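You operate a simulated robot arm through the tools that you are given. There is no shell and no other tool.

You run a simulated robot arm. Do the job below in one go: nothing can be reset, and whatever is moved stays where it is left.

JOB
Mute the FAN OFF alarm, fix it, clear it, run the self test.
Fine: shut the air filter drawer, then switch the fan on; wait till the test ends.
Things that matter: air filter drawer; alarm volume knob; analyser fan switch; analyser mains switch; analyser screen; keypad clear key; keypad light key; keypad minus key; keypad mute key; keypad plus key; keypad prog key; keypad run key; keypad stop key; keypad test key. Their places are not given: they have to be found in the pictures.

The check looks at the end state, three seconds after you hand in, the way a careful person would. Anything else that was tipped, shoved, dropped, spilled or broken makes it a failure.

ROBOT AND FRAMES
A 6-joint arm with a two-finger gripper, fixed in place. Base frame: the origin is on the floor under the middle of its stand, x ahead of it, y to its left, z up. Units: mm, degrees, N and s.
It reaches about 1572 mm from its shoulder. Its first joint turns from -166.0 to 166.0 degrees. Payload 2.45 kg.
The tool frame sits at the grasp point between the pads (the TCP): z along the fingers, y along the line on which they close. The tips reach 20 mm beyond it. The gripper opens to 140 mm; its body begins 168 mm behind the TCP.
Orientation is that of the tool frame in the base frame, as a unit quaternion [w, x, y, z]. With the fingers straight down and closing along the base's y, the tool's x points along the base's -x, its y along +y and its z along -z.

CONTROLS
- The arm moves only by the tool servo_tool. Its argument "targets" is a list of rows, each a list of 3 entries, a list of its own where there are three numbers: the shift along the tool's x, y, z in mm, then the turn, a rotation vector about the tool's x, y, z in degrees, then the finger opening in mm, from 0 to 140. In form: [[[dx, dy, dz], [wx, wy, wz], hand], ...]. A call has 1 to 20 rows; each row shifts and turns the commanded pose from where the row before left it, along the tool's axes as they then stand. Each row takes 0.2 s and may step no farther than 50 mm and 8.6 degrees from the row before; otherwise, or with a gripper value out of range, the whole call is refused. Where a pose cannot be reached the arm comes as near as it can. A force on the tool above 40 N (or 10 N above the force at the start of the call, whichever is more), or a blocked arm, ends the call early, and 0.2 s more pass. The fingers move at their own pace (about 45 mm/s each) and stop on an object; they squeeze with about 23 N. The grip force told is the motor's: it shows also when the fingers shut on nothing. Time passes only in rows, and 0.2 s behind the last, so rows that do not move let the fingers close. The reply holds the time, the measured pose of the TCP, the force on the tool along the base axes, the opening and the grip force, in the units named above and with some noise, with the torque about the TCP (base axes, N m) and any sound that the robot's microphone picked up, and new pictures: "pictures" is both (left out), scene, wrist or none.
- Cameras (640 x 400 px; columns grow to the right, rows downward): "scene" is fixed at [50.8, -500.4, 1868]; the picture's right is [0.42, -0.91, 0.00], its down [-0.49, -0.22, -0.84] and it looks along [0.77, 0.35, -0.54] (base axes); focal length 368 px, centre (320, 200). "wrist" rides on the gripper at [78, 11, -209] in the tool frame; the picture's right is [-0.14, 0.99, 0.00], its down [-0.92, -0.13, -0.37] and it looks along [-0.37, -0.05, 0.93] (tool axes); focal length 280 px, centre (320, 200).
- point_at(camera, pixels): for up to 12 pixels [column, row] of the newest picture of that camera ("zoom" is the newest enlarged one), the place [x, y, z] in the base frame of the surface seen there, good to about 2 mm. The clock stands still meanwhile.
- zoom(camera, box): a new picture of the part [left, top, right, bottom] of that camera's present view, enlarged. The clock stands still meanwhile.
- finish_job(): hands the job in; it is judged then, once.

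Leave the gripper open and the arm clear of the work at the hand-in unless told otherwise.

The tools are called after "Call:" by a JSON object that holds its "fn" and its "kwargs". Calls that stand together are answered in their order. servo_tool: Moves the arm, as the interface text tells. Its arguments: {"type":"object","properties":{"targets":{"type":"array","items":{"type":"array"}},"pictures":{"type":"string","enum":["both","scene","wrist","none"]}},"required":["targets"]} The other tools are called the same way: point_at (camera, pixels) gives the place of the surface under pixels of a picture; zoom (camera, box) takes an enlarged picture of a part of a camera's view; finish_job () hands the job in.

At the start:

```text
time_s: 0.0
tcp_pos: [565.2, 28.6, 1542.8]
tool_rot: [0.0, 0.001, 1.0, 0.001]
force: [-0.2, -1.1, 0.5]
wrist_torque: [0.0, 0.0, -0.01]
gripper_width: 139.6
gripper_force: 0.1
```

scene: 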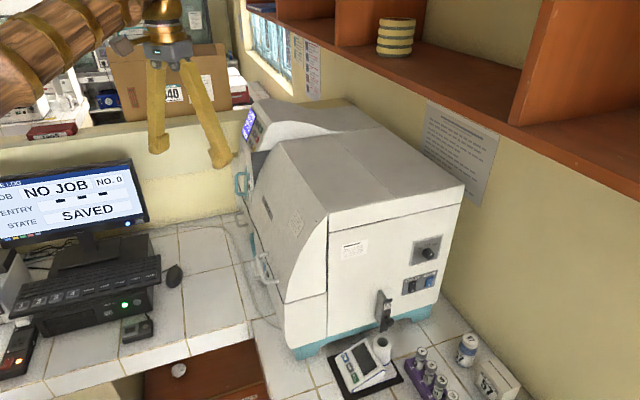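
wrist: 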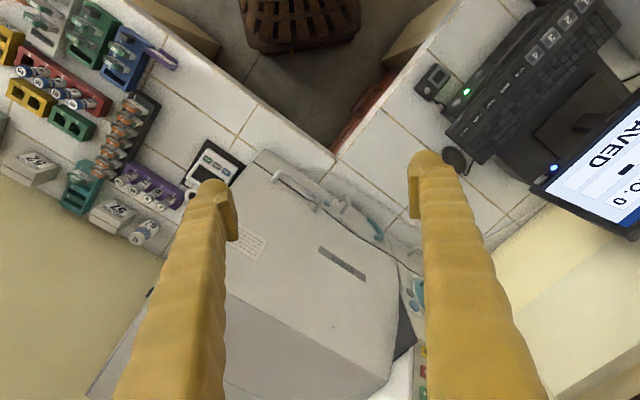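

I see a large analyser in the middle of the scene, with a knob and switches on its right side and a screen with a keypad at its far left end. I'll zoom in on these parts first.

Call:
{"fn": "zoom", "kwargs": {"camera": "scene", "box": [360, 220, 480, 340]}}

Call:
{"fn": "zoom", "kwargs": {"camera": "scene", "box": [220, 80, 360, 200]}}

Call:
{"fn": "zoom", "kwargs": {"camera": "wrist", "box": [240, 140, 460, 400]}}

Call:
{"fn": "zoom", "kwargs": {"camera": "scene", "box": [220, 160, 480, 400]}}

```text
3.33 times, centred on (420, 280) of scene
```

zoom: 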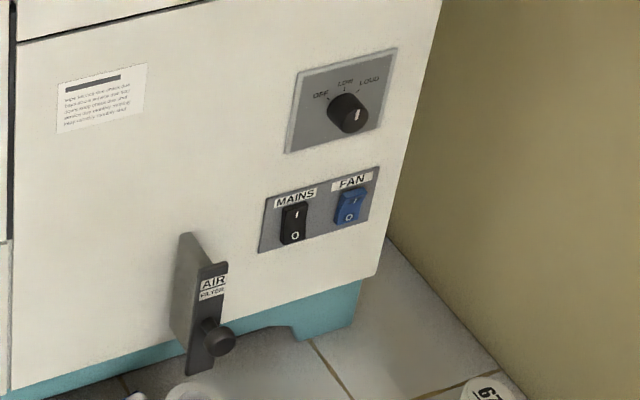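

```text
3.33 times, centred on (290, 140) of scene
```

zoom: 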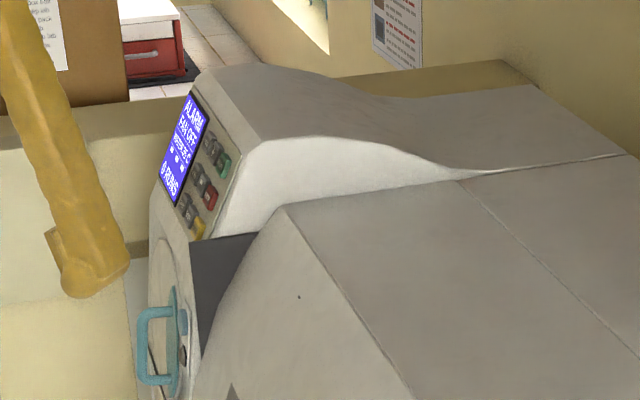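

```text
1.54 times, centred on (350, 270) of wrist
```

zoom: 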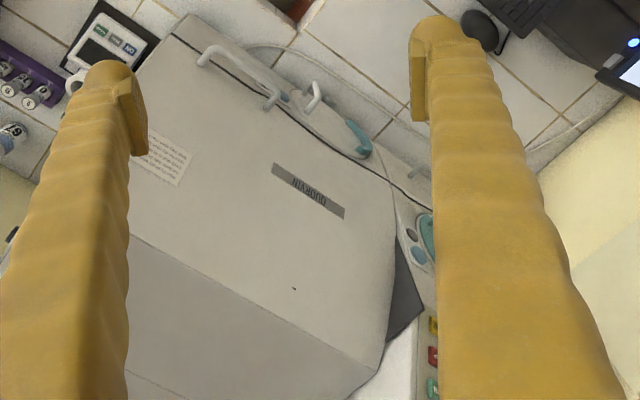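

```text
1.67 times, centred on (350, 280) of scene
```

zoom: 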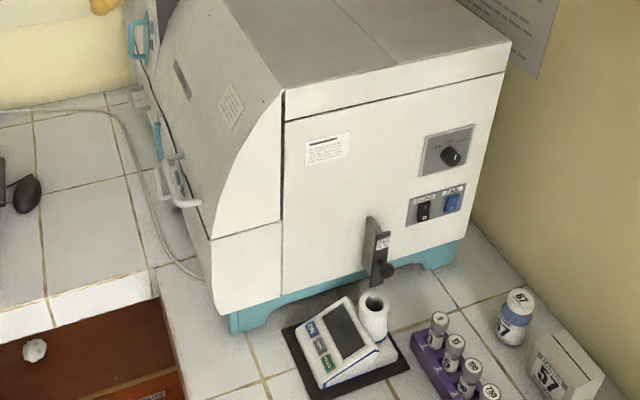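

The side panel has MAINS, FAN (blue), the volume knob and the AIR FILTER drawer, which is pulled out. I'll measure points on this panel in the scene picture.

Call:
{"fn": "zoom", "kwargs": {"camera": "scene", "box": [370, 220, 460, 340]}}

Call:
{"fn": "point_at", "kwargs": {"camera": "scene", "pixels": [[328, 215], [461, 188], [326, 290], [425, 290], [342, 245], [400, 215], [266, 150], [380, 125], [450, 165], [296, 345], [440, 300], [310, 215]]}}

```text
3.33 times, centred on (415, 280) of scene
```

zoom: 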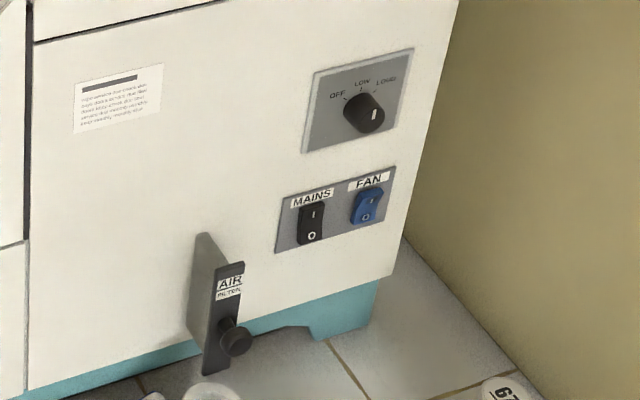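

```text
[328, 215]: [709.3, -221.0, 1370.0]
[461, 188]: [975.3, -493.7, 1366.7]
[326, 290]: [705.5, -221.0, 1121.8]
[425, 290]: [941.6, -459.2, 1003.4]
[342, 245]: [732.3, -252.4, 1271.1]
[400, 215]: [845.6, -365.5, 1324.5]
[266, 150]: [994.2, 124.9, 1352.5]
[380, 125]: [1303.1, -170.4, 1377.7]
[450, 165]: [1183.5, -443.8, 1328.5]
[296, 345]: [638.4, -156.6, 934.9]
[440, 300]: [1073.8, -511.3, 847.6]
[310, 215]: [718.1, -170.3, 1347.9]
```

Now I'll measure the panel details in this zoom: the FAN rocker, MAINS rocker, drawer face, drawer knob and volume knob.

Call:
{"fn": "point_at", "kwargs": {"camera": "zoom", "pixels": [[374, 196], [364, 214], [368, 206], [316, 215], [310, 236], [228, 290], [238, 335], [212, 365], [237, 268], [200, 240], [364, 112], [374, 114]]}}

Call:
{"fn": "point_at", "kwargs": {"camera": "zoom", "pixels": [[195, 345], [190, 320], [205, 372], [232, 355], [250, 340], [100, 200], [100, 350], [300, 260], [380, 270], [340, 160], [390, 175], [285, 245]]}}

```text
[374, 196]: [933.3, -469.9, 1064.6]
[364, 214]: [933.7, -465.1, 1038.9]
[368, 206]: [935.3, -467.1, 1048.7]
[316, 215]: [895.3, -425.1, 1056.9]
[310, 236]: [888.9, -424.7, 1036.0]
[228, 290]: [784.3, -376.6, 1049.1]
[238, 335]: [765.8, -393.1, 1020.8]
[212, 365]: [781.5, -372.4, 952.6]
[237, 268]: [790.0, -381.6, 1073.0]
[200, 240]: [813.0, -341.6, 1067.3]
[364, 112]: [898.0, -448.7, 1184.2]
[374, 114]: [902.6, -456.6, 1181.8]
```

```text
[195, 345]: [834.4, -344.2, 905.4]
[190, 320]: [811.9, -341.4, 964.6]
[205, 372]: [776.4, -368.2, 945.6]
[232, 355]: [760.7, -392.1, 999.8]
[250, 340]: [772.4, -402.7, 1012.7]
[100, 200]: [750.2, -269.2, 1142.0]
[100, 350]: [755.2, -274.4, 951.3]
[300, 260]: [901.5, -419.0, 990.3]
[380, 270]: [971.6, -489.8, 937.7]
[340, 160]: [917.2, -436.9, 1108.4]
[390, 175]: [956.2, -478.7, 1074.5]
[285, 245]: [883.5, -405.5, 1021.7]
```

The panel plane runs along (0.707, -0.707). The FAN top stands out and so is off, and the drawer face is about 52 mm out. Next I'll zoom in on the screen, keypad, poster and nearby objects.

Call:
{"fn": "zoom", "kwargs": {"camera": "scene", "box": [235, 95, 285, 145]}}

Call:
{"fn": "point_at", "kwargs": {"camera": "zoom", "pixels": [[250, 60], [150, 60], [200, 150], [330, 150], [400, 250], [300, 200]]}}

Call:
{"fn": "zoom", "kwargs": {"camera": "scene", "box": [420, 95, 500, 210]}}

Call:
{"fn": "zoom", "kwargs": {"camera": "scene", "box": [330, 330, 530, 400]}}

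```text
8.00 times, centred on (260, 120) of scene
```

zoom: 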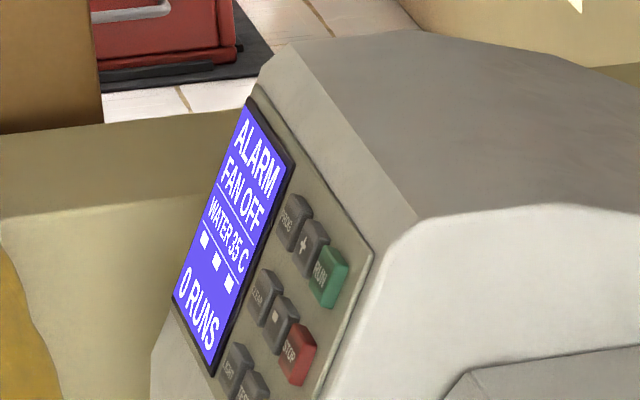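

```text
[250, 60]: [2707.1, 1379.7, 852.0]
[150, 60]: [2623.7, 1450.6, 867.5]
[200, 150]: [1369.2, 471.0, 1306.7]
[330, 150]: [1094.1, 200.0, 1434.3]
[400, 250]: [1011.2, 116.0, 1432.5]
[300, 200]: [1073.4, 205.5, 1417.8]
```

```text
3.48 times, centred on (460, 152) of scene
```

zoom: 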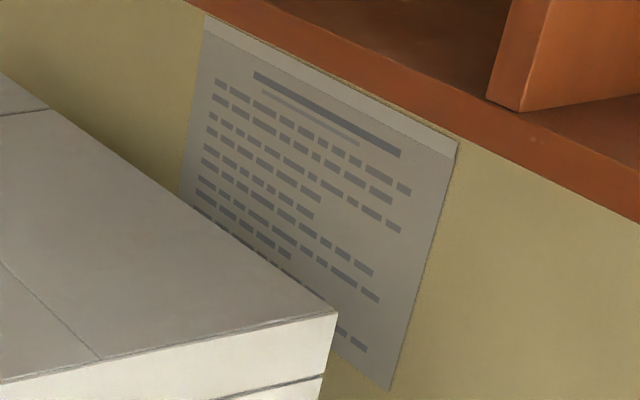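

```text
3.20 times, centred on (430, 365) of scene
```

zoom: 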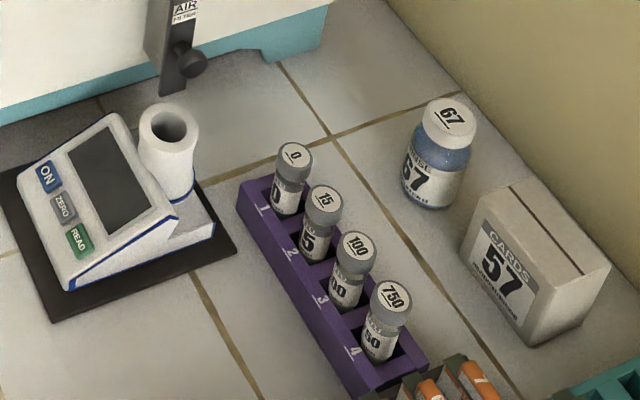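

The screen reads ALARM / FAN OFF / WATER 35 C / 0 RUNS. I'll zoom in on the lower part of the keypad.

Call:
{"fn": "zoom", "kwargs": {"camera": "scene", "box": [245, 112, 290, 157]}}

Call:
{"fn": "point_at", "kwargs": {"camera": "zoom", "pixels": [[220, 56], [240, 98], [265, 130], [135, 175], [165, 205], [190, 245], [95, 265], [115, 300], [145, 330], [120, 130], [250, 230], [200, 330]]}}

Call:
{"fn": "point_at", "kwargs": {"camera": "scene", "pixels": [[382, 343], [372, 360], [368, 352], [420, 350], [447, 378], [466, 338], [352, 395], [360, 345], [410, 330], [310, 372], [420, 330], [262, 262]]}}

```text
8.89 times, centred on (268, 134) of scene
```

zoom: 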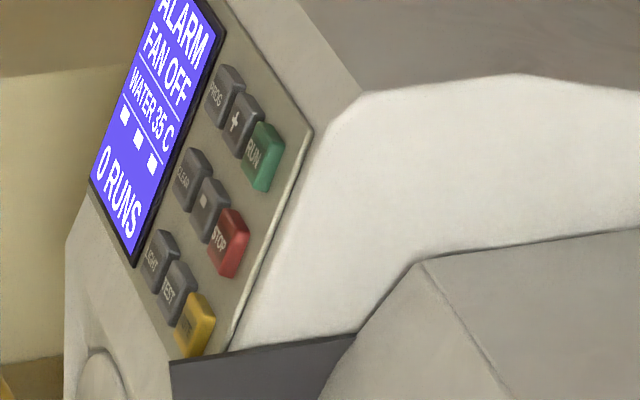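

```text
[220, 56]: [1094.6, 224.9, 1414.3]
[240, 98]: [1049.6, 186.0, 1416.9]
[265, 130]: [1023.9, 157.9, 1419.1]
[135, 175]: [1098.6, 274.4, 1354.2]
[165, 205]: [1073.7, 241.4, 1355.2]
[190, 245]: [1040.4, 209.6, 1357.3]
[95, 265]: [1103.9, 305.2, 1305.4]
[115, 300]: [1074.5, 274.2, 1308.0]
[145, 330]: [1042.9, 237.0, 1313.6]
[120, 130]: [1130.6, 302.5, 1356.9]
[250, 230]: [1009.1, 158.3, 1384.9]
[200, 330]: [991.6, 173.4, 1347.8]
```

```text
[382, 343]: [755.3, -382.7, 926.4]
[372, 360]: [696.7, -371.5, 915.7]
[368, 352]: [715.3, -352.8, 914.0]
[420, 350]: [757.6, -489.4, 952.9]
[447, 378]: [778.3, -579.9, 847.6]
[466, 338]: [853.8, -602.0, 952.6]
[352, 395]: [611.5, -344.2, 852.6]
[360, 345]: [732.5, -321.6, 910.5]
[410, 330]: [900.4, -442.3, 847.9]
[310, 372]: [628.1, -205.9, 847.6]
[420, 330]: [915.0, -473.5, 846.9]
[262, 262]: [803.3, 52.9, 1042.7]
```

The keypad has three rows: PROG, +, RUN on top; CLEAR, -, STOP in the middle; LIGHT, TEST and MUTE (yellow) at the bottom. I'll measure each key in this zoom, where MUTE is near (196,325), TEST near (177,292) and CLEAR near (192,180).

Call:
{"fn": "point_at", "kwargs": {"camera": "zoom", "pixels": [[196, 325], [177, 292], [160, 262], [230, 243], [208, 210], [192, 180], [262, 158], [240, 125], [225, 92], [225, 310], [290, 180], [135, 245]]}}

Call:
{"fn": "point_at", "kwargs": {"camera": "zoom", "pixels": [[210, 285], [245, 200], [215, 150], [180, 230], [150, 320], [200, 30], [310, 125], [260, 365], [95, 370], [80, 220], [425, 262], [330, 240]]}}

```text
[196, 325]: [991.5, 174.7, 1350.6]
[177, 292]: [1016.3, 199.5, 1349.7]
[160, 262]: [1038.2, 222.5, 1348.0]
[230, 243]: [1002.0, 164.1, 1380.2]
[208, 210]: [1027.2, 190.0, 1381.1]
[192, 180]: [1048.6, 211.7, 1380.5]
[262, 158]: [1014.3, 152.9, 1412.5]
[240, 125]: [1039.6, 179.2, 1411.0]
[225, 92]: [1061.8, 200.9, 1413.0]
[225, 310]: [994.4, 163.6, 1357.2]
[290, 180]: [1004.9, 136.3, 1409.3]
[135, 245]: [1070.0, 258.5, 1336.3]
```

```text
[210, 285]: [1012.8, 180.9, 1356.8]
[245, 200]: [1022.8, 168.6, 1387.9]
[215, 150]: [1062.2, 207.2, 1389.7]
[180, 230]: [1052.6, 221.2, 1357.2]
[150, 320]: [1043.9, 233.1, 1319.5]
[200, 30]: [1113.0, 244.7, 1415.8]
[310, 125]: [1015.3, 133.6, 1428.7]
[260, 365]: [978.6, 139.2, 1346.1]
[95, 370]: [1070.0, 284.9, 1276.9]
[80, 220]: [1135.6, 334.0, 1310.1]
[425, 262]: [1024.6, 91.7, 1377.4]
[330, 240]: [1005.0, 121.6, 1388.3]
```

The keys sit about 35 mm apart and the panel tilts back about 25°. Before planning the presses I need the finger tip size, so I'll zoom in on the gripper fingers.

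Call:
{"fn": "zoom", "kwargs": {"camera": "scene", "box": [130, 30, 250, 180]}}

Call:
{"fn": "zoom", "kwargs": {"camera": "wrist", "box": [380, 130, 500, 250]}}

Call:
{"fn": "zoom", "kwargs": {"camera": "wrist", "box": [0, 0, 260, 260]}}

```text
2.67 times, centred on (190, 105) of scene
```

zoom: 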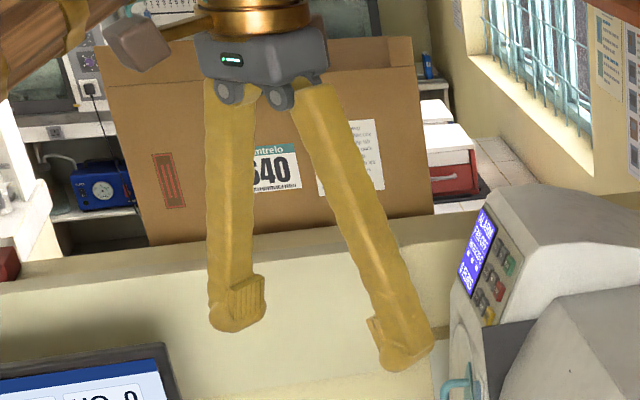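

```text
3.33 times, centred on (440, 190) of wrist
```

zoom: 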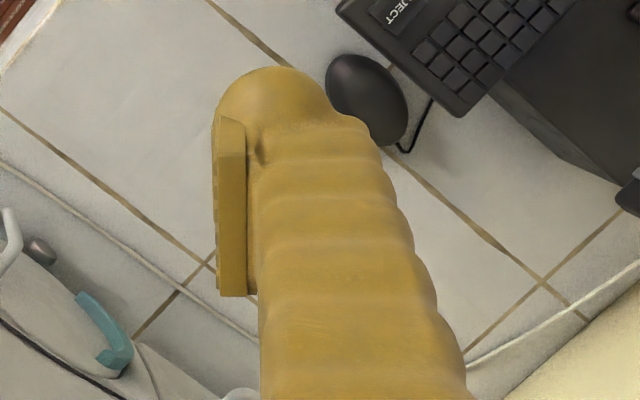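

```text
1.54 times, centred on (130, 130) of wrist
```

zoom: 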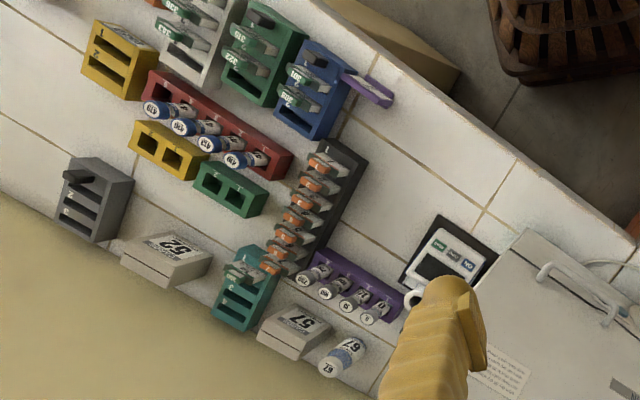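

The fingers are thick with rounded tips. I'll measure the finger tips and the obstacles around the analyser: the monitor, low wall, box and shelf.

Call:
{"fn": "point_at", "kwargs": {"camera": "scene", "pixels": [[132, 165], [145, 218], [60, 180], [75, 235], [120, 125], [200, 115], [215, 50], [120, 60], [200, 180], [300, 60], [250, 75], [230, 185]]}}

Call:
{"fn": "point_at", "kwargs": {"camera": "scene", "pixels": [[153, 145], [163, 145], [158, 150], [165, 138], [210, 160], [225, 160], [220, 165], [228, 155], [165, 50], [185, 50], [390, 62], [540, 125]]}}

Call:
{"fn": "point_at", "kwargs": {"camera": "scene", "pixels": [[480, 95], [330, 55], [620, 170], [240, 180], [238, 188], [262, 270], [255, 240], [270, 100], [320, 105], [350, 100], [275, 160], [260, 185]]}}

```text
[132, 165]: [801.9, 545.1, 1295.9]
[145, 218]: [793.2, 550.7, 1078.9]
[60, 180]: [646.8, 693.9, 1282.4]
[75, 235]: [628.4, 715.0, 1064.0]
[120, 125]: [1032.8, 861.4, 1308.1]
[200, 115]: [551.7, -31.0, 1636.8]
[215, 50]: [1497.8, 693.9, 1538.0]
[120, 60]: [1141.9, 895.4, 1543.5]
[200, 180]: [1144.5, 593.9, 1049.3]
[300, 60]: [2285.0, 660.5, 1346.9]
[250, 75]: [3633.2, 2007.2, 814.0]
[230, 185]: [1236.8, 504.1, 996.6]
```

```text
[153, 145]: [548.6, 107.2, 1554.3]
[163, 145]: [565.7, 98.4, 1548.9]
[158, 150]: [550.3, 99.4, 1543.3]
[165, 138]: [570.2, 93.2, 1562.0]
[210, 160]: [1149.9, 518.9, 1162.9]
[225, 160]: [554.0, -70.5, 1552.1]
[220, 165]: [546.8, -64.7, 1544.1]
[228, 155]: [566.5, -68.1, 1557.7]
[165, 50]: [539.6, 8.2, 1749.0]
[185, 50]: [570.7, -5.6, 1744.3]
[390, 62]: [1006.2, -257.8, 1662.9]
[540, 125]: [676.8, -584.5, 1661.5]
```

```text
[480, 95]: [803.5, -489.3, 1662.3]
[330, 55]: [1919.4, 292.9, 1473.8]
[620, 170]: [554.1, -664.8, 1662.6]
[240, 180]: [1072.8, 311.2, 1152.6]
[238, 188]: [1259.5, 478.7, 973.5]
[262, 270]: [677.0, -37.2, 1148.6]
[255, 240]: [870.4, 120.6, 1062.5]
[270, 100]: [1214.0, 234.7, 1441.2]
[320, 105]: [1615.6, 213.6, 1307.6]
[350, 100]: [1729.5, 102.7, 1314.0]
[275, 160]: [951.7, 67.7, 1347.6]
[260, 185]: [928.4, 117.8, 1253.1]
```

The monitor tops out near z 1310 around (650–800, 545–690). The shelf edge is at z about 1662, and nothing else is near the space in front of the keypad. I'll move the gripper forward and left at its present height, then yaw and pitch it to face the keypad, with the fingers partly closed to 50 mm.

Call:
{"fn": "servo_tool", "kwargs": {"targets": [[[-28.6, 33, 0], [0, 0, 0], 120], [[-28.6, 33, 0], [0, 0, 0], 100], [[-28.6, 33, 0], [0, 0, 0], 80], [[-28.6, 33, 0], [0, 0, 0], 60], [[-28.6, 33, 0], [0, 0, 0], 50], [[-28.6, 33, 0], [0, 0, 0], 50], [[-28.6, 33, 0], [0, 0, 0], 50], [[0, 0, 0], [0, 0, 7.5], 50], [[0, 0, 0], [0, 0, 7.5], 50], [[0, 0, 0], [0, 0, 7.5], 50], [[0, 0, 0], [0, 0, 7.5], 50], [[0, 0, 0], [0, 0, 7.5], 50], [[0, 0, 0], [0, 0, 7.5], 50], [[0, 0, 0], [0, -8.2, 0], 50], [[0, 0, 0], [0, -8.2, 0], 50], [[0, 0, 0], [0, -8.2, 0], 50]]}}

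```text
time_s: 3.4
tcp_pos: [758.5, 257.7, 1528.7]
tool_rot: [0.197, 0.372, 0.903, -0.081]
force: [-0.1, -0.7, -1.4]
wrist_torque: [-0.09, 0.02, -0.05]
gripper_width: 50.0
gripper_force: 0.1
out of reach, approached as far as the arm can: row 7
```

scene: 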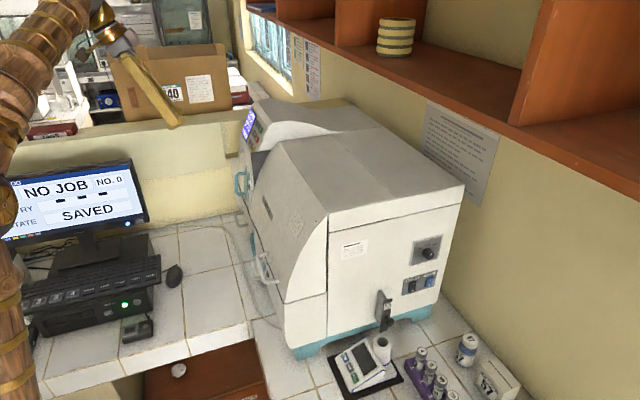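
wrist: 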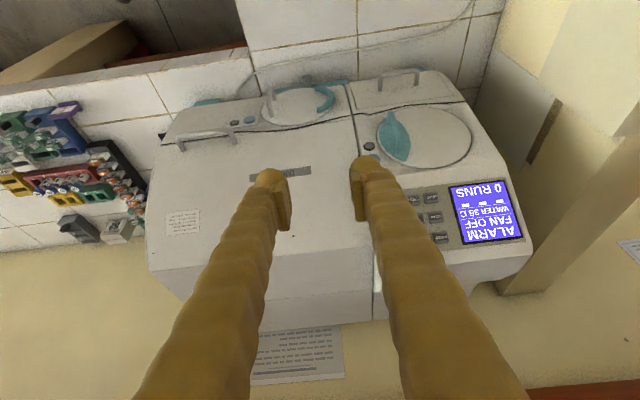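

The arm was near its reach limit with the fingers pointing down, but it is now turning toward the keypad. I'll finish the pitch and add the sideways tilt so that the right finger leads.

Call:
{"fn": "servo_tool", "kwargs": {"targets": [[[0, 0, 0], [0, -8.2, 0], 50], [[0, 0, 0], [0, -8.2, 0], 50], [[0, 0, 0], [0, -8.2, 0], 50], [[0, 0, 0], [0, -8.2, 0], 50], [[0, 0, 0], [0, -8.0, 0], 50], [[0, 0, 0], [-7, 0, 0], 50], [[0, 0, 0], [-7, 0, 0], 50], [[0, 0, 0], [-6, 0, 0], 50], [[0, 0, 0], [0, 0, 0], 50]]}}

```text
time_s: 5.4
tcp_pos: [759.3, 258.4, 1527.2]
tool_rot: [0.547, 0.23, 0.802, -0.068]
force: [0.0, -0.8, 0.2]
wrist_torque: [-0.03, -0.02, 0.03]
gripper_width: 49.9
gripper_force: 0.0
```

scene: 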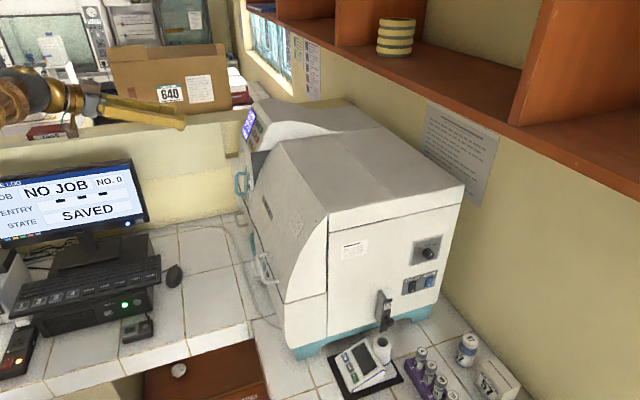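
wrist: 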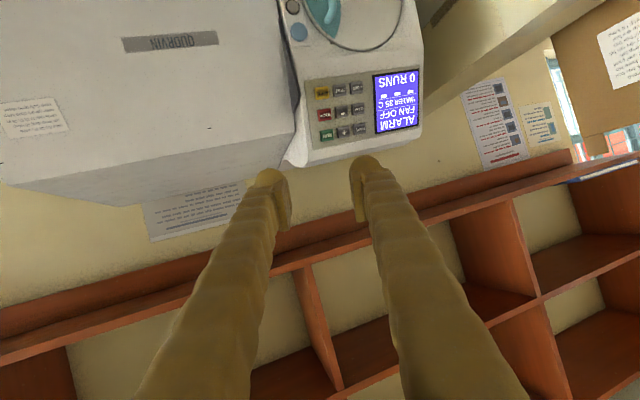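

The gripper now faces the keypad, and the wrist view is upside down with the screen on the right. I'll measure the finger tips and the keys in the wrist picture.

Call:
{"fn": "zoom", "kwargs": {"camera": "wrist", "box": [240, 60, 440, 220]}}

Call:
{"fn": "point_at", "kwargs": {"camera": "wrist", "pixels": [[258, 178], [265, 172], [272, 170], [280, 173], [288, 190], [284, 210], [358, 175], [365, 158], [375, 160], [356, 200], [385, 185], [262, 200]]}}

Call:
{"fn": "point_at", "kwargs": {"camera": "wrist", "pixels": [[323, 92], [341, 90], [357, 88], [325, 114], [341, 112], [358, 110], [327, 135], [343, 132], [360, 129], [372, 100], [310, 100], [334, 102]]}}

```text
2.50 times, centred on (340, 140) of wrist
```

zoom: 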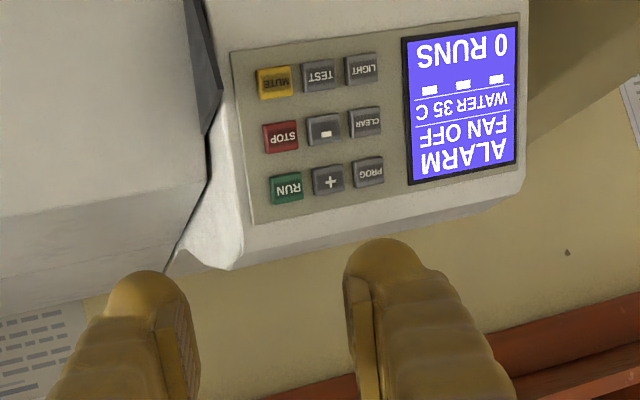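

```text
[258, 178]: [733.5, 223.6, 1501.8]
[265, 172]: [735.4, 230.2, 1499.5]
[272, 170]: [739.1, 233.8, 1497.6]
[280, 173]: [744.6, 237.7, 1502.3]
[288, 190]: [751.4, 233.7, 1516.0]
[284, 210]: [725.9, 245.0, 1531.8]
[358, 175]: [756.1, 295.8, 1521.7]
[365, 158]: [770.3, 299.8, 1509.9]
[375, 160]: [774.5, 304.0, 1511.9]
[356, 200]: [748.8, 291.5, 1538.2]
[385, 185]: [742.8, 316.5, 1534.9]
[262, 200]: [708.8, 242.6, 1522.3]
```

```text
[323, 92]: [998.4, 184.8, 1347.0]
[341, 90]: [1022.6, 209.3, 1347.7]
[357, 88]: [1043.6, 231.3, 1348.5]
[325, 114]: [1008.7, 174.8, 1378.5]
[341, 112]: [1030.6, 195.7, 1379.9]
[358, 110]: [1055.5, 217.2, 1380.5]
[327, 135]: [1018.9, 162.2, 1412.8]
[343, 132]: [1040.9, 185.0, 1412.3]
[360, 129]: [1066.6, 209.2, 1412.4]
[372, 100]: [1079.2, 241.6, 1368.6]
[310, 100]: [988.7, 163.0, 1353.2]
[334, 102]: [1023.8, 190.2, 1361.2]
```

The finger tip is a rounded end about 40 mm wide, centred roughly 40 mm off the tool axis. I'll take precise key centres from the zoom, where MUTE is (274,82), TEST (319,76) and CLEAR (364,121).

Call:
{"fn": "point_at", "kwargs": {"camera": "zoom", "pixels": [[274, 82], [319, 76], [361, 70], [280, 137], [324, 129], [364, 121], [286, 188], [327, 180], [368, 172], [298, 100], [260, 94], [290, 95]]}}

Call:
{"fn": "point_at", "kwargs": {"camera": "zoom", "pixels": [[256, 70], [289, 68], [258, 98], [292, 95], [302, 64], [335, 62], [303, 90], [336, 88], [245, 60], [250, 110], [300, 110], [343, 100]]}}

```text
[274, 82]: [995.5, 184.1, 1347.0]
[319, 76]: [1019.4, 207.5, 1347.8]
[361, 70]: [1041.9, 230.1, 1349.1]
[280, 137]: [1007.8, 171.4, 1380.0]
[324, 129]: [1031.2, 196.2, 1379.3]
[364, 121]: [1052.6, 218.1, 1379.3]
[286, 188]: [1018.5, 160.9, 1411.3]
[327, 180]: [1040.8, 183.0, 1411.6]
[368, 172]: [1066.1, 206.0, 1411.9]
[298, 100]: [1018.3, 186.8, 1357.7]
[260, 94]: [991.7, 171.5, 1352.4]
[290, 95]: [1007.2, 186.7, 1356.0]
```

```text
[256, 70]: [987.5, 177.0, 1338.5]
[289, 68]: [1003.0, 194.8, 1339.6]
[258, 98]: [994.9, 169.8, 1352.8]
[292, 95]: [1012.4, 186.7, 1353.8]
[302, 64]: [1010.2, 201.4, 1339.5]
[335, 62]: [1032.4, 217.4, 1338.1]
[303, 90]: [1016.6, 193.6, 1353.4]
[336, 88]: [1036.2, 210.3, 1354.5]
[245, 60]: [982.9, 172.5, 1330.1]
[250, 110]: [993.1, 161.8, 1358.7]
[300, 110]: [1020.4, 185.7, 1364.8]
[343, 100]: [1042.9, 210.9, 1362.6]
```

The key tops are MUTE (995.5,184,1347), TEST (1019,207.5,1348) and CLEAR (1052.6,218,1379). I'll move to about 100 mm in front of MUTE.

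Call:
{"fn": "servo_tool", "kwargs": {"targets": [[[11.3, 15.6, 30.75], [0, 0, 0], 50], [[11.3, 15.6, 30.75], [0, 0, 0], 50], [[11.3, 15.6, 30.75], [0, 0, 0], 50], [[11.3, 15.6, 30.75], [0, 0, 0], 50], [[11.3, 15.6, 30.75], [0, 0, 0], 50], [[11.3, 15.6, 30.75], [0, 0, 0], 50], [[0, 0, 0], [0, 0, 0], 50]]}}

Call:
{"fn": "zoom", "kwargs": {"camera": "wrist", "box": [200, 60, 440, 240]}}

Call:
{"fn": "zoom", "kwargs": {"camera": "scene", "box": [200, 80, 320, 180]}}

```text
time_s: 7.0
tcp_pos: [934.9, 293.1, 1407.7]
tool_rot: [0.547, 0.231, 0.802, -0.069]
force: [-0.3, 0.3, -0.1]
wrist_torque: [0.03, -0.01, -0.03]
gripper_width: 50.0
gripper_force: 0.0
```

scene: 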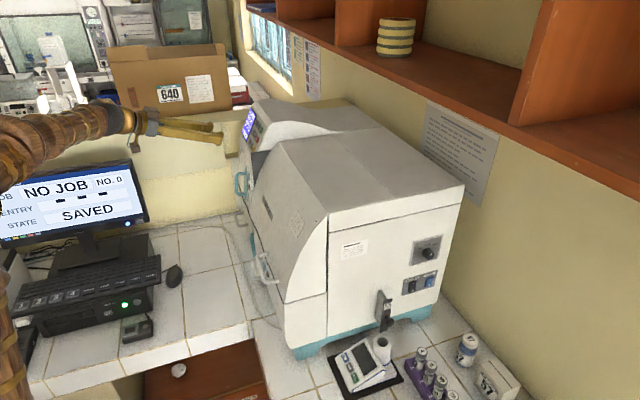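
wrist: 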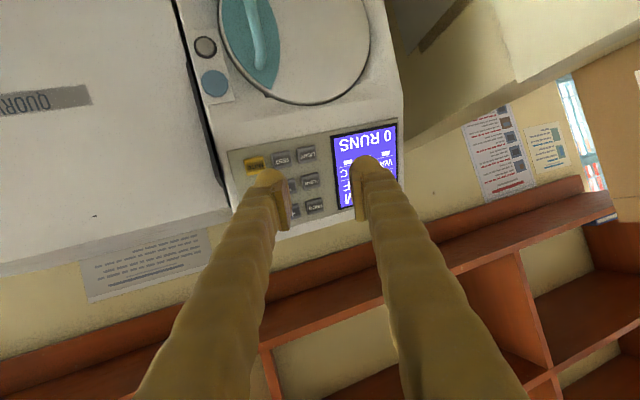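

```text
2.22 times, centred on (320, 150) of wrist
```

zoom: 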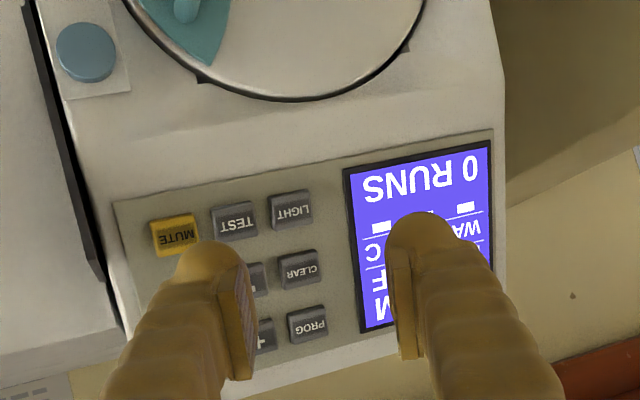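

```text
4.00 times, centred on (260, 130) of scene
```

zoom: 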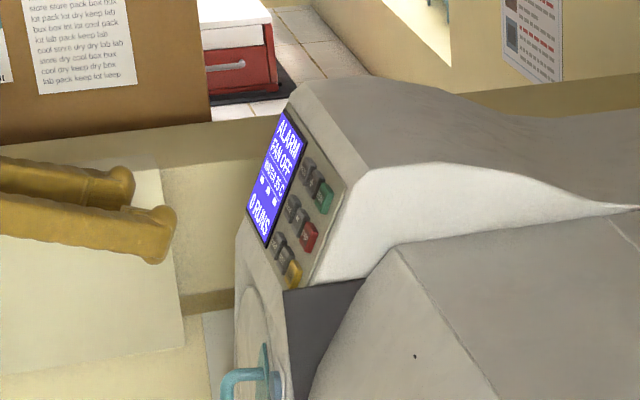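

The right finger tip is near (175,235) in this scene zoom. I'll measure the tip shape to check where its apex lies.

Call:
{"fn": "point_at", "kwargs": {"camera": "zoom", "pixels": [[174, 215], [174, 225], [172, 235], [169, 245], [165, 255], [158, 262], [145, 262], [160, 230], [150, 240], [140, 215], [165, 208], [130, 185]]}}

Call:
{"fn": "point_at", "kwargs": {"camera": "wrist", "pixels": [[260, 175], [268, 171], [276, 172], [254, 186], [262, 185], [270, 185], [280, 182], [288, 190], [366, 158], [360, 170], [375, 165], [270, 200]]}}

```text
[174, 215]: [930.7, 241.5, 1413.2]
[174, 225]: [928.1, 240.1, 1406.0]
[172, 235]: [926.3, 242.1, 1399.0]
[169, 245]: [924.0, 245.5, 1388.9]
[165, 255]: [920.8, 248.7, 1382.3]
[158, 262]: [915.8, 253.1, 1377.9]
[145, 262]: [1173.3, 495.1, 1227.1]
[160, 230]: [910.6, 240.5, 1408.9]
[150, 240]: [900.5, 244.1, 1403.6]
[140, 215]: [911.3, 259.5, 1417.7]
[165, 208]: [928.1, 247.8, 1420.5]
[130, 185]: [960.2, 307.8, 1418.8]
```

```text
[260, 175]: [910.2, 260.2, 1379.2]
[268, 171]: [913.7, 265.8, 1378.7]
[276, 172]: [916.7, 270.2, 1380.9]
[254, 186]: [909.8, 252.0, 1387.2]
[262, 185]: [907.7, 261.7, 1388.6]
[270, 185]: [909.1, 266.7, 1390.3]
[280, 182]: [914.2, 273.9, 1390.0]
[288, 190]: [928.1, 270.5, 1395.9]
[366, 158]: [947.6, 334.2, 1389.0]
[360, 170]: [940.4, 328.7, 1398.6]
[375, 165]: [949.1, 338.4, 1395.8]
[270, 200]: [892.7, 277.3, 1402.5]
```

The tip spans about ±20 mm across and reaches about z = 18 at the contact point. I'll approach to about 20 mm short of MUTE and check the alignment.

Call:
{"fn": "servo_tool", "kwargs": {"targets": [[[2.03, -8.67, 25.6], [0, 0, 0], 50], [[2.03, -8.67, 25.6], [0, 0, 0], 50], [[2.03, -8.67, 25.6], [0, 0, 0], 50], [[0, 0, 0], [0, 0, 0], 50]]}}

Call:
{"fn": "zoom", "kwargs": {"camera": "wrist", "box": [200, 60, 440, 240]}}

Call:
{"fn": "zoom", "kwargs": {"camera": "scene", "box": [220, 90, 300, 160]}}

```text
time_s: 8.0
tcp_pos: [986.2, 244.7, 1368.8]
tool_rot: [0.548, 0.23, 0.802, -0.068]
force: [0.3, -1.1, -0.5]
wrist_torque: [0.02, -0.02, -0.04]
gripper_width: 49.8
gripper_force: 0.1
```

scene: 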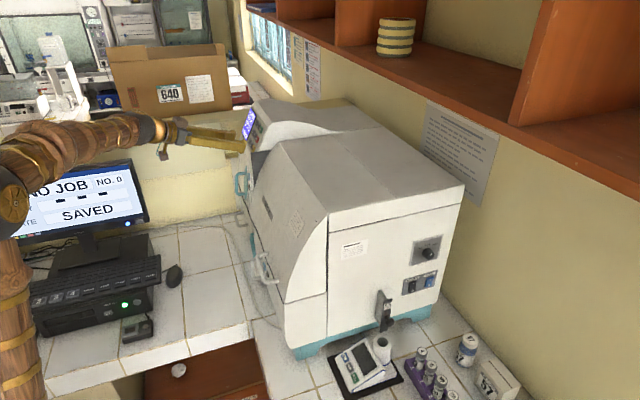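
wrist: 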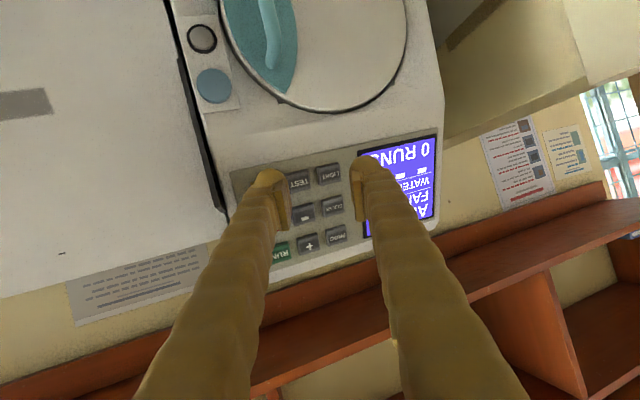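

```text
2.22 times, centred on (320, 150) of wrist
```

zoom: 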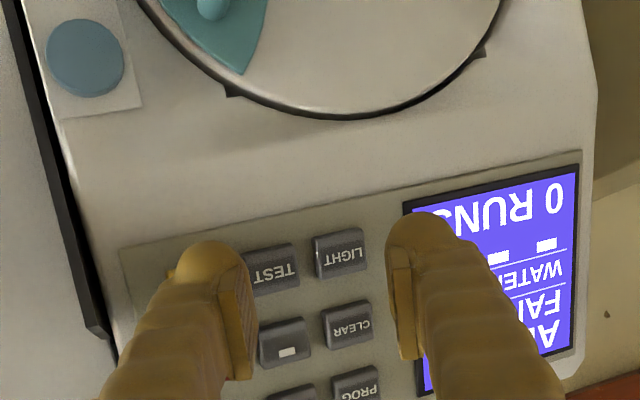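

```text
5.71 times, centred on (260, 125) of scene
```

zoom: 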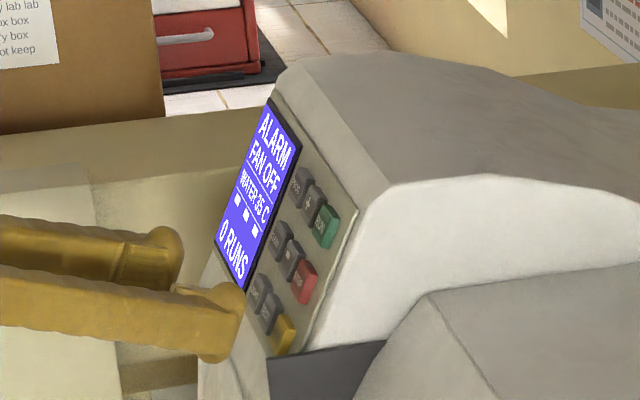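

The tip is lined up with the yellow key about 20 mm away. I'll advance in small steps along the key's normal and watch the force and sound.

Call:
{"fn": "servo_tool", "kwargs": {"targets": [[[0.2, -1.7, 4.7], [0, 0, 0], 50], [[0.2, -1.7, 4.7], [0, 0, 0], 50], [[0.2, -1.7, 4.7], [0, 0, 0], 50], [[0.1, -0.7, 1.9], [0, 0, 0], 50], [[0, 0, 0], [0, 0, 0], 50]]}}

Call:
{"fn": "zoom", "kwargs": {"camera": "scene", "box": [230, 100, 280, 150]}}

```text
time_s: 9.2
tcp_pos: [997.8, 235.4, 1359.9]
tool_rot: [0.547, 0.23, 0.802, -0.068]
force: [0.2, 0.8, -0.6]
wrist_torque: [-0.04, 0.0, 0.03]
gripper_width: 50.1
gripper_force: 0.0
```

scene: 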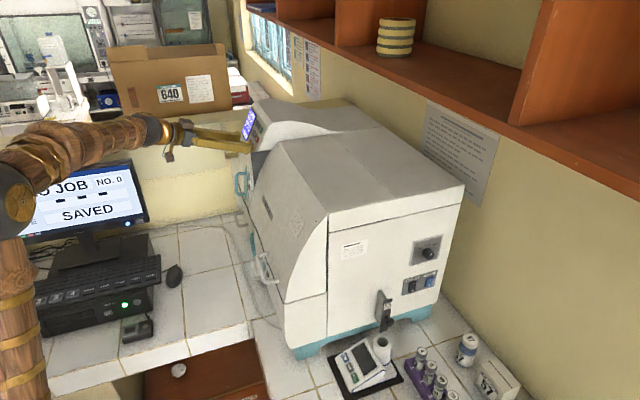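
wrist: 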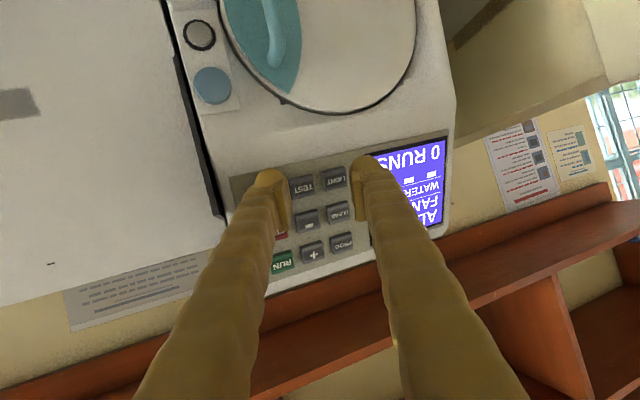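

```text
8.00 times, centred on (255, 125) of scene
```

zoom: 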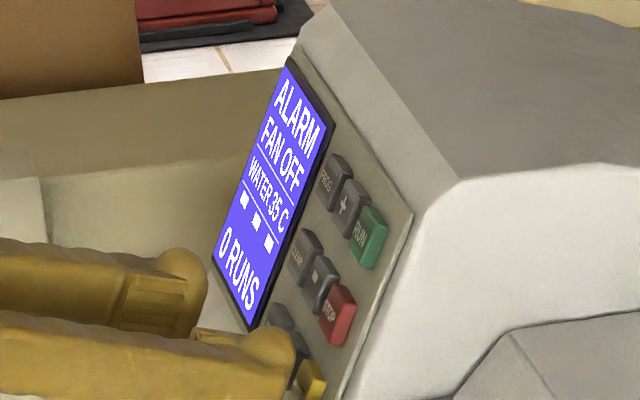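

There's no contact yet. I'll press on in 2 mm steps.

Call:
{"fn": "servo_tool", "kwargs": {"targets": [[[0.1, -1.2, 1.9], [0, 0, 0], 50], [[0.1, -1.0, 1.9], [0, 0, 0], 50], [[0, 0, 0], [0, 0, 0], 50]]}}

Call:
{"fn": "zoom", "kwargs": {"camera": "scene", "box": [230, 100, 280, 150]}}

```text
time_s: 10.0
tcp_pos: [1000.2, 230.9, 1358.3]
tool_rot: [0.548, 0.229, 0.801, -0.068]
force: [-0.1, -0.1, 0.3]
wrist_torque: [0.01, 0.02, 0.02]
gripper_width: 49.7
gripper_force: 0.0
```

scene: 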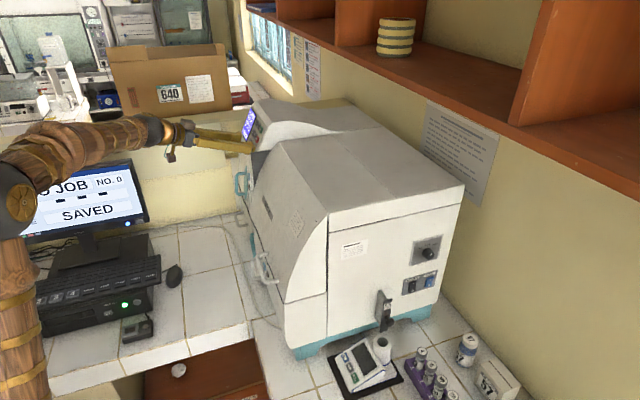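
wrist: 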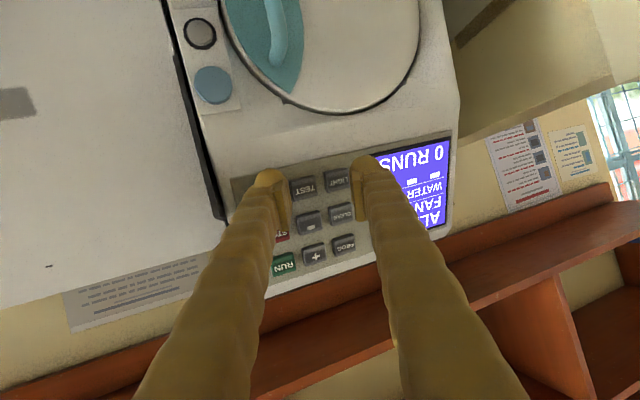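

```text
8.00 times, centred on (255, 125) of scene
```

zoom: 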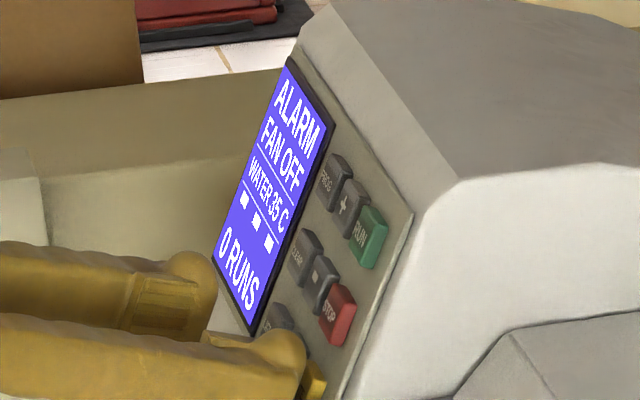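

The tip is right at the yellow key but there is still no force. I'll continue in small steps.

Call:
{"fn": "servo_tool", "kwargs": {"targets": [[[0.1, -0.7, 1.9], [0, 0, 0], 50], [[0.1, -0.7, 1.9], [0, 0, 0], 50], [[0, 0, 0], [0, 0, 0], 50]]}}

Call:
{"fn": "zoom", "kwargs": {"camera": "scene", "box": [230, 105, 280, 155]}}

```text
time_s: 10.8
tcp_pos: [1003.5, 228.8, 1356.9]
tool_rot: [0.547, 0.23, 0.802, -0.068]
force: [-1.5, 0.7, 1.5]
wrist_torque: [-0.04, 0.02, -0.08]
gripper_width: 49.7
gripper_force: 0.1
heard: click
```

scene: 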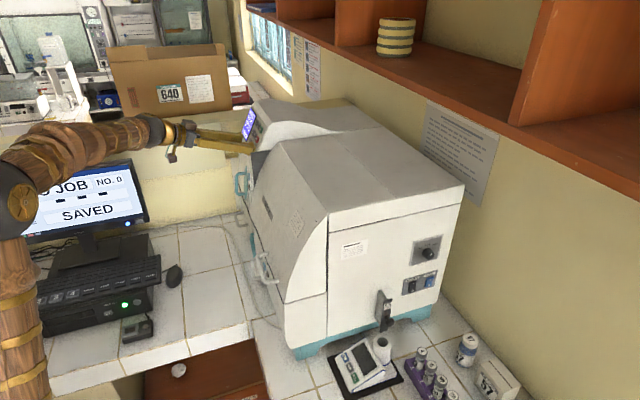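
wrist: 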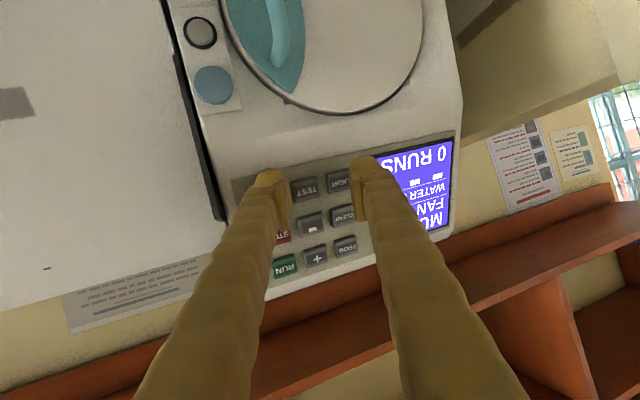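

```text
8.00 times, centred on (255, 130) of scene
```

zoom: 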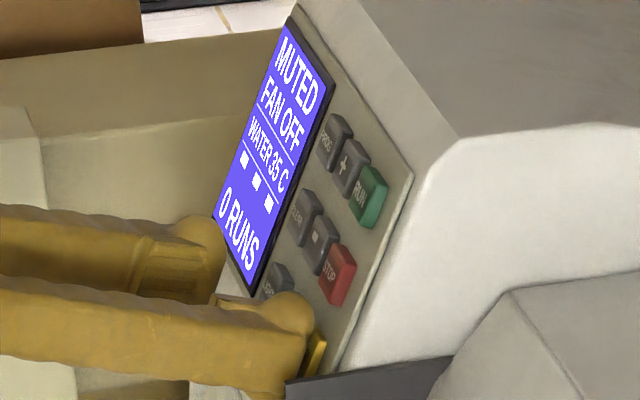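

I heard a click and the screen now shows MUTED / FAN OFF. I'll back straight out along the key normal, then withdraw to an open spot and undo the tilt.

Call:
{"fn": "servo_tool", "kwargs": {"targets": [[[-0.8, 6.8, -18.7], [0, 0, 0], 50], [[-1.6, 13.7, -37.5], [0, 0, 0], 50], [[-1.6, 13.7, -37.5], [0, 0, 0], 50], [[-0.8, 6.8, -18.7], [0, 0, 0], 50], [[-17.3, -41.2, -14.5], [0, 0, 0], 50], [[-17.3, -41.2, -14.5], [0, 0, 0], 50], [[-17.3, -41.2, -14.5], [0, 0, 0], 50], [[-17.3, -41.2, -14.5], [0, 0, 0], 50], [[-17.3, -41.2, -14.5], [0, 0, 0], 50], [[-17.3, -41.2, -14.5], [0, 0, 0], 50], [[-17.3, -41.2, -14.5], [0, 0, 0], 50], [[0, 0, 0], [6.67, 0, 0], 50], [[0, 0, 0], [6.67, 0, 0], 50], [[0, 0, 0], [6.67, 0, 0], 50], [[0, 0, 0], [0, 0, 0], 50]]}}

Call:
{"fn": "zoom", "kwargs": {"camera": "scene", "box": [230, 95, 290, 155]}}

```text
time_s: 14.0
tcp_pos: [748.5, 49.9, 1519.9]
tool_rot: [0.499, 0.323, 0.777, -0.208]
force: [-0.6, 0.3, 0.4]
wrist_torque: [0.0, 0.01, 0.01]
gripper_width: 50.0
gripper_force: 0.1
```

scene: 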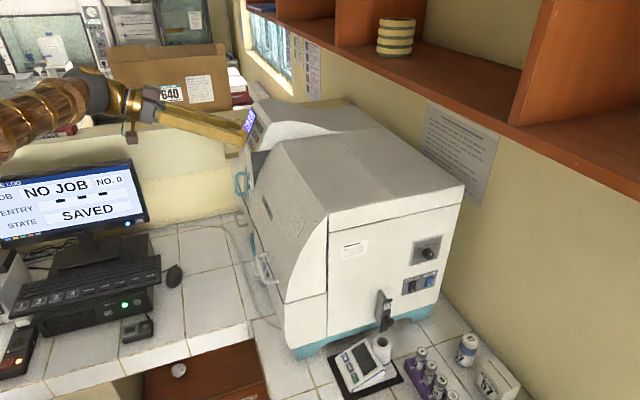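
wrist: 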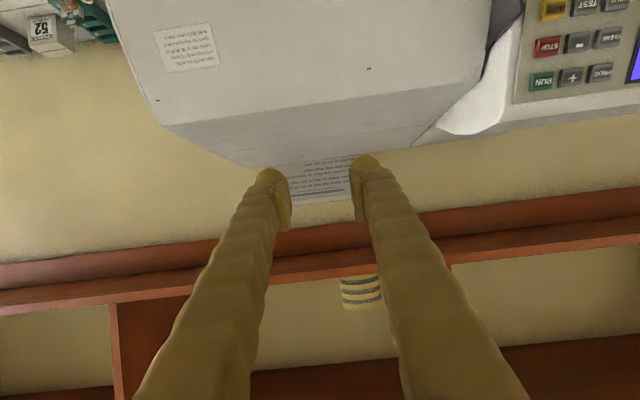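

```text
6.67 times, centred on (260, 125) of scene
```

zoom: 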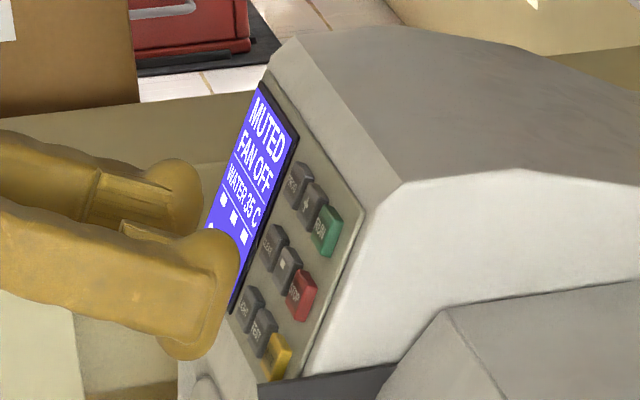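

The arm is clear and MUTED holds. I'll now swing the tool 90° about the vertical, so the fingers point toward the right side panel, and back away from the machine at height.

Call:
{"fn": "servo_tool", "kwargs": {"targets": [[[0, 0, 0], [-7.44, 0, -3.4], 50], [[0, 0, 0], [-7.44, 0, -3.4], 50], [[0, 0, 0], [-7.44, 0, -3.4], 50], [[0, 0, 0], [-7.44, 0, -3.4], 50], [[0, 0, 0], [-7.44, 0, -3.4], 50], [[0, 0, 0], [-7.44, 0, -3.4], 50], [[0, 0, 0], [-7.44, 0, -3.4], 50], [[0, 0, 0], [-7.44, 0, -3.4], 50], [[0, 0, 0], [-7.44, 0, -3.4], 50], [[0, 0, 0], [-7.44, 0, -3.4], 50], [[0, 0, 0], [-7.44, 0, -3.4], 50], [[0, 0, 0], [0, 0, 0], 50]]}}

```text
time_s: 16.6
tcp_pos: [750.5, 49.2, 1520.6]
tool_rot: [0.499, -0.323, 0.776, 0.208]
force: [1.0, -0.6, 0.1]
wrist_torque: [-0.03, 0.02, 0.04]
gripper_width: 50.2
gripper_force: 0.1
```

scene: 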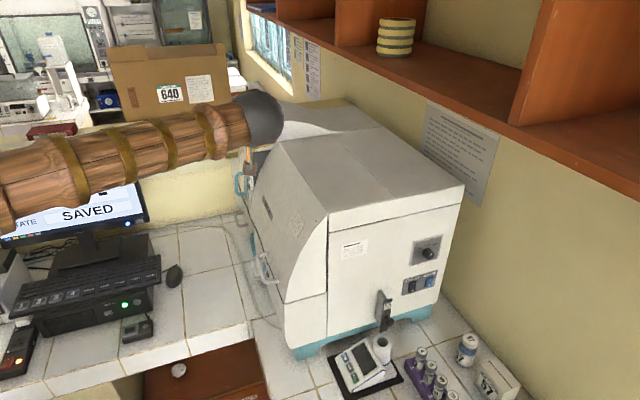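
wrist: 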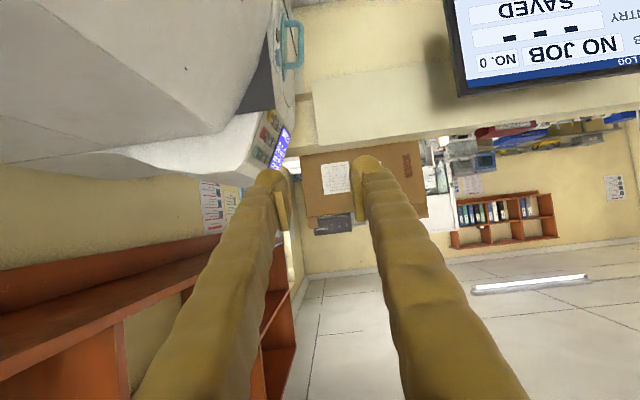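

Orientation is now right for the side panel. I'll back away from the machine at height.

Call:
{"fn": "servo_tool", "kwargs": {"targets": [[[23.2, -4.1, -40], [0, 0, 0], 50], [[23.2, -4.1, -40], [0, 0, 0], 50], [[23.2, -4.1, -40], [0, 0, 0], 50], [[23.2, -4.1, -40], [0, 0, 0], 50], [[23.2, -4.1, -40], [0, 0, 0], 50], [[23.2, -4.1, -40], [0, 0, 0], 50], [[23.2, -4.1, -40], [0, 0, 0], 50], [[23.2, -4.1, -40], [0, 0, 0], 50], [[23.2, -4.1, -40], [0, 0, 0], 50], [[0, 0, 0], [0, 0, 0], 50]]}}

```text
time_s: 18.8
tcp_pos: [483.7, -267.7, 1483.3]
tool_rot: [0.5, -0.321, 0.777, 0.207]
force: [0.9, 0.0, -0.5]
wrist_torque: [-0.02, -0.02, 0.01]
gripper_width: 50.0
gripper_force: 0.1
```

scene: 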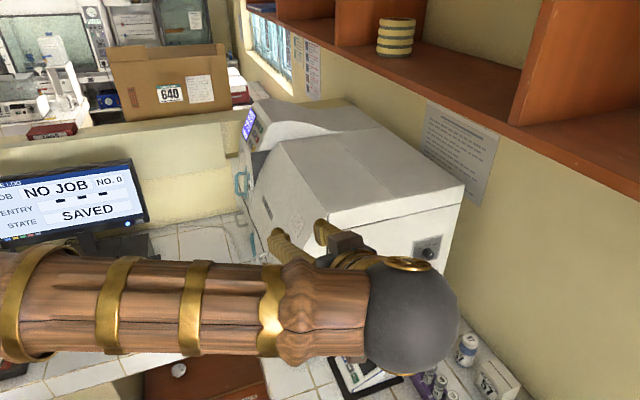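
wrist: 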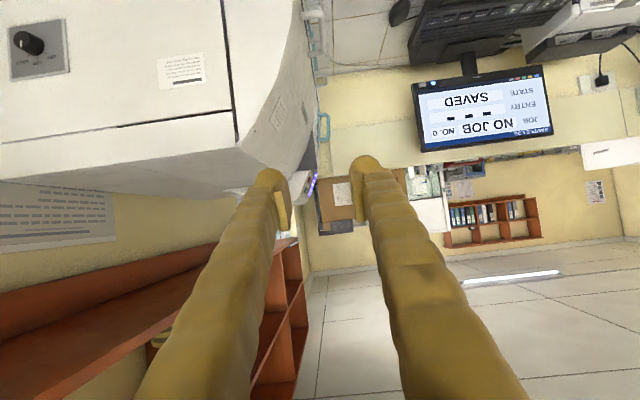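

The machine corner is to the left in the wrist view and the path is clear. I'll move along the panel and down to a standoff in front of the drawer.

Call:
{"fn": "servo_tool", "kwargs": {"targets": [[[34.5, -29, 15.8], [0, 0, 0], 50], [[34.5, -29, 15.8], [0, 0, 0], 50], [[34.5, -29, 15.8], [0, 0, 0], 50], [[34.5, -29, 15.8], [0, 0, 0], 50], [[34.5, -29, 15.8], [0, 0, 0], 50], [[34.5, -29, 15.8], [0, 0, 0], 50], [[34.5, -29, 15.8], [0, 0, 0], 50], [[34.5, -29, 15.8], [0, 0, 0], 50], [[34.5, -29, 15.8], [0, 0, 0], 50], [[0, 0, 0], [0, 0, 0], 50]]}}

```text
time_s: 21.0
tcp_pos: [668.1, -453.0, 1140.0]
tool_rot: [0.499, -0.322, 0.778, 0.207]
force: [0.3, 0.2, -0.8]
wrist_torque: [0.0, 0.0, -0.02]
gripper_width: 50.3
gripper_force: 0.2
```

scene: 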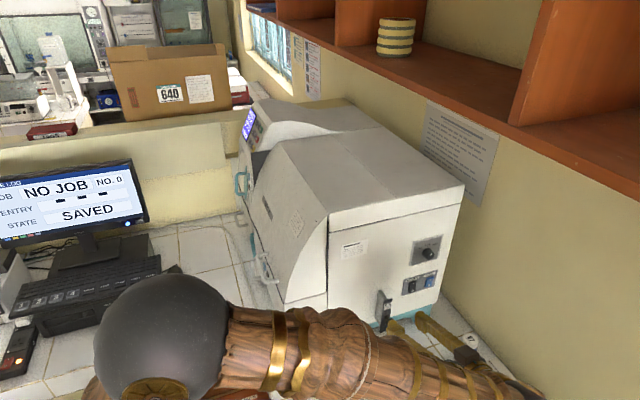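
wrist: 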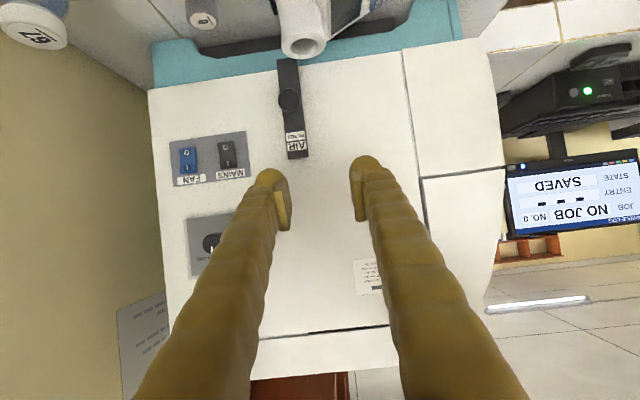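

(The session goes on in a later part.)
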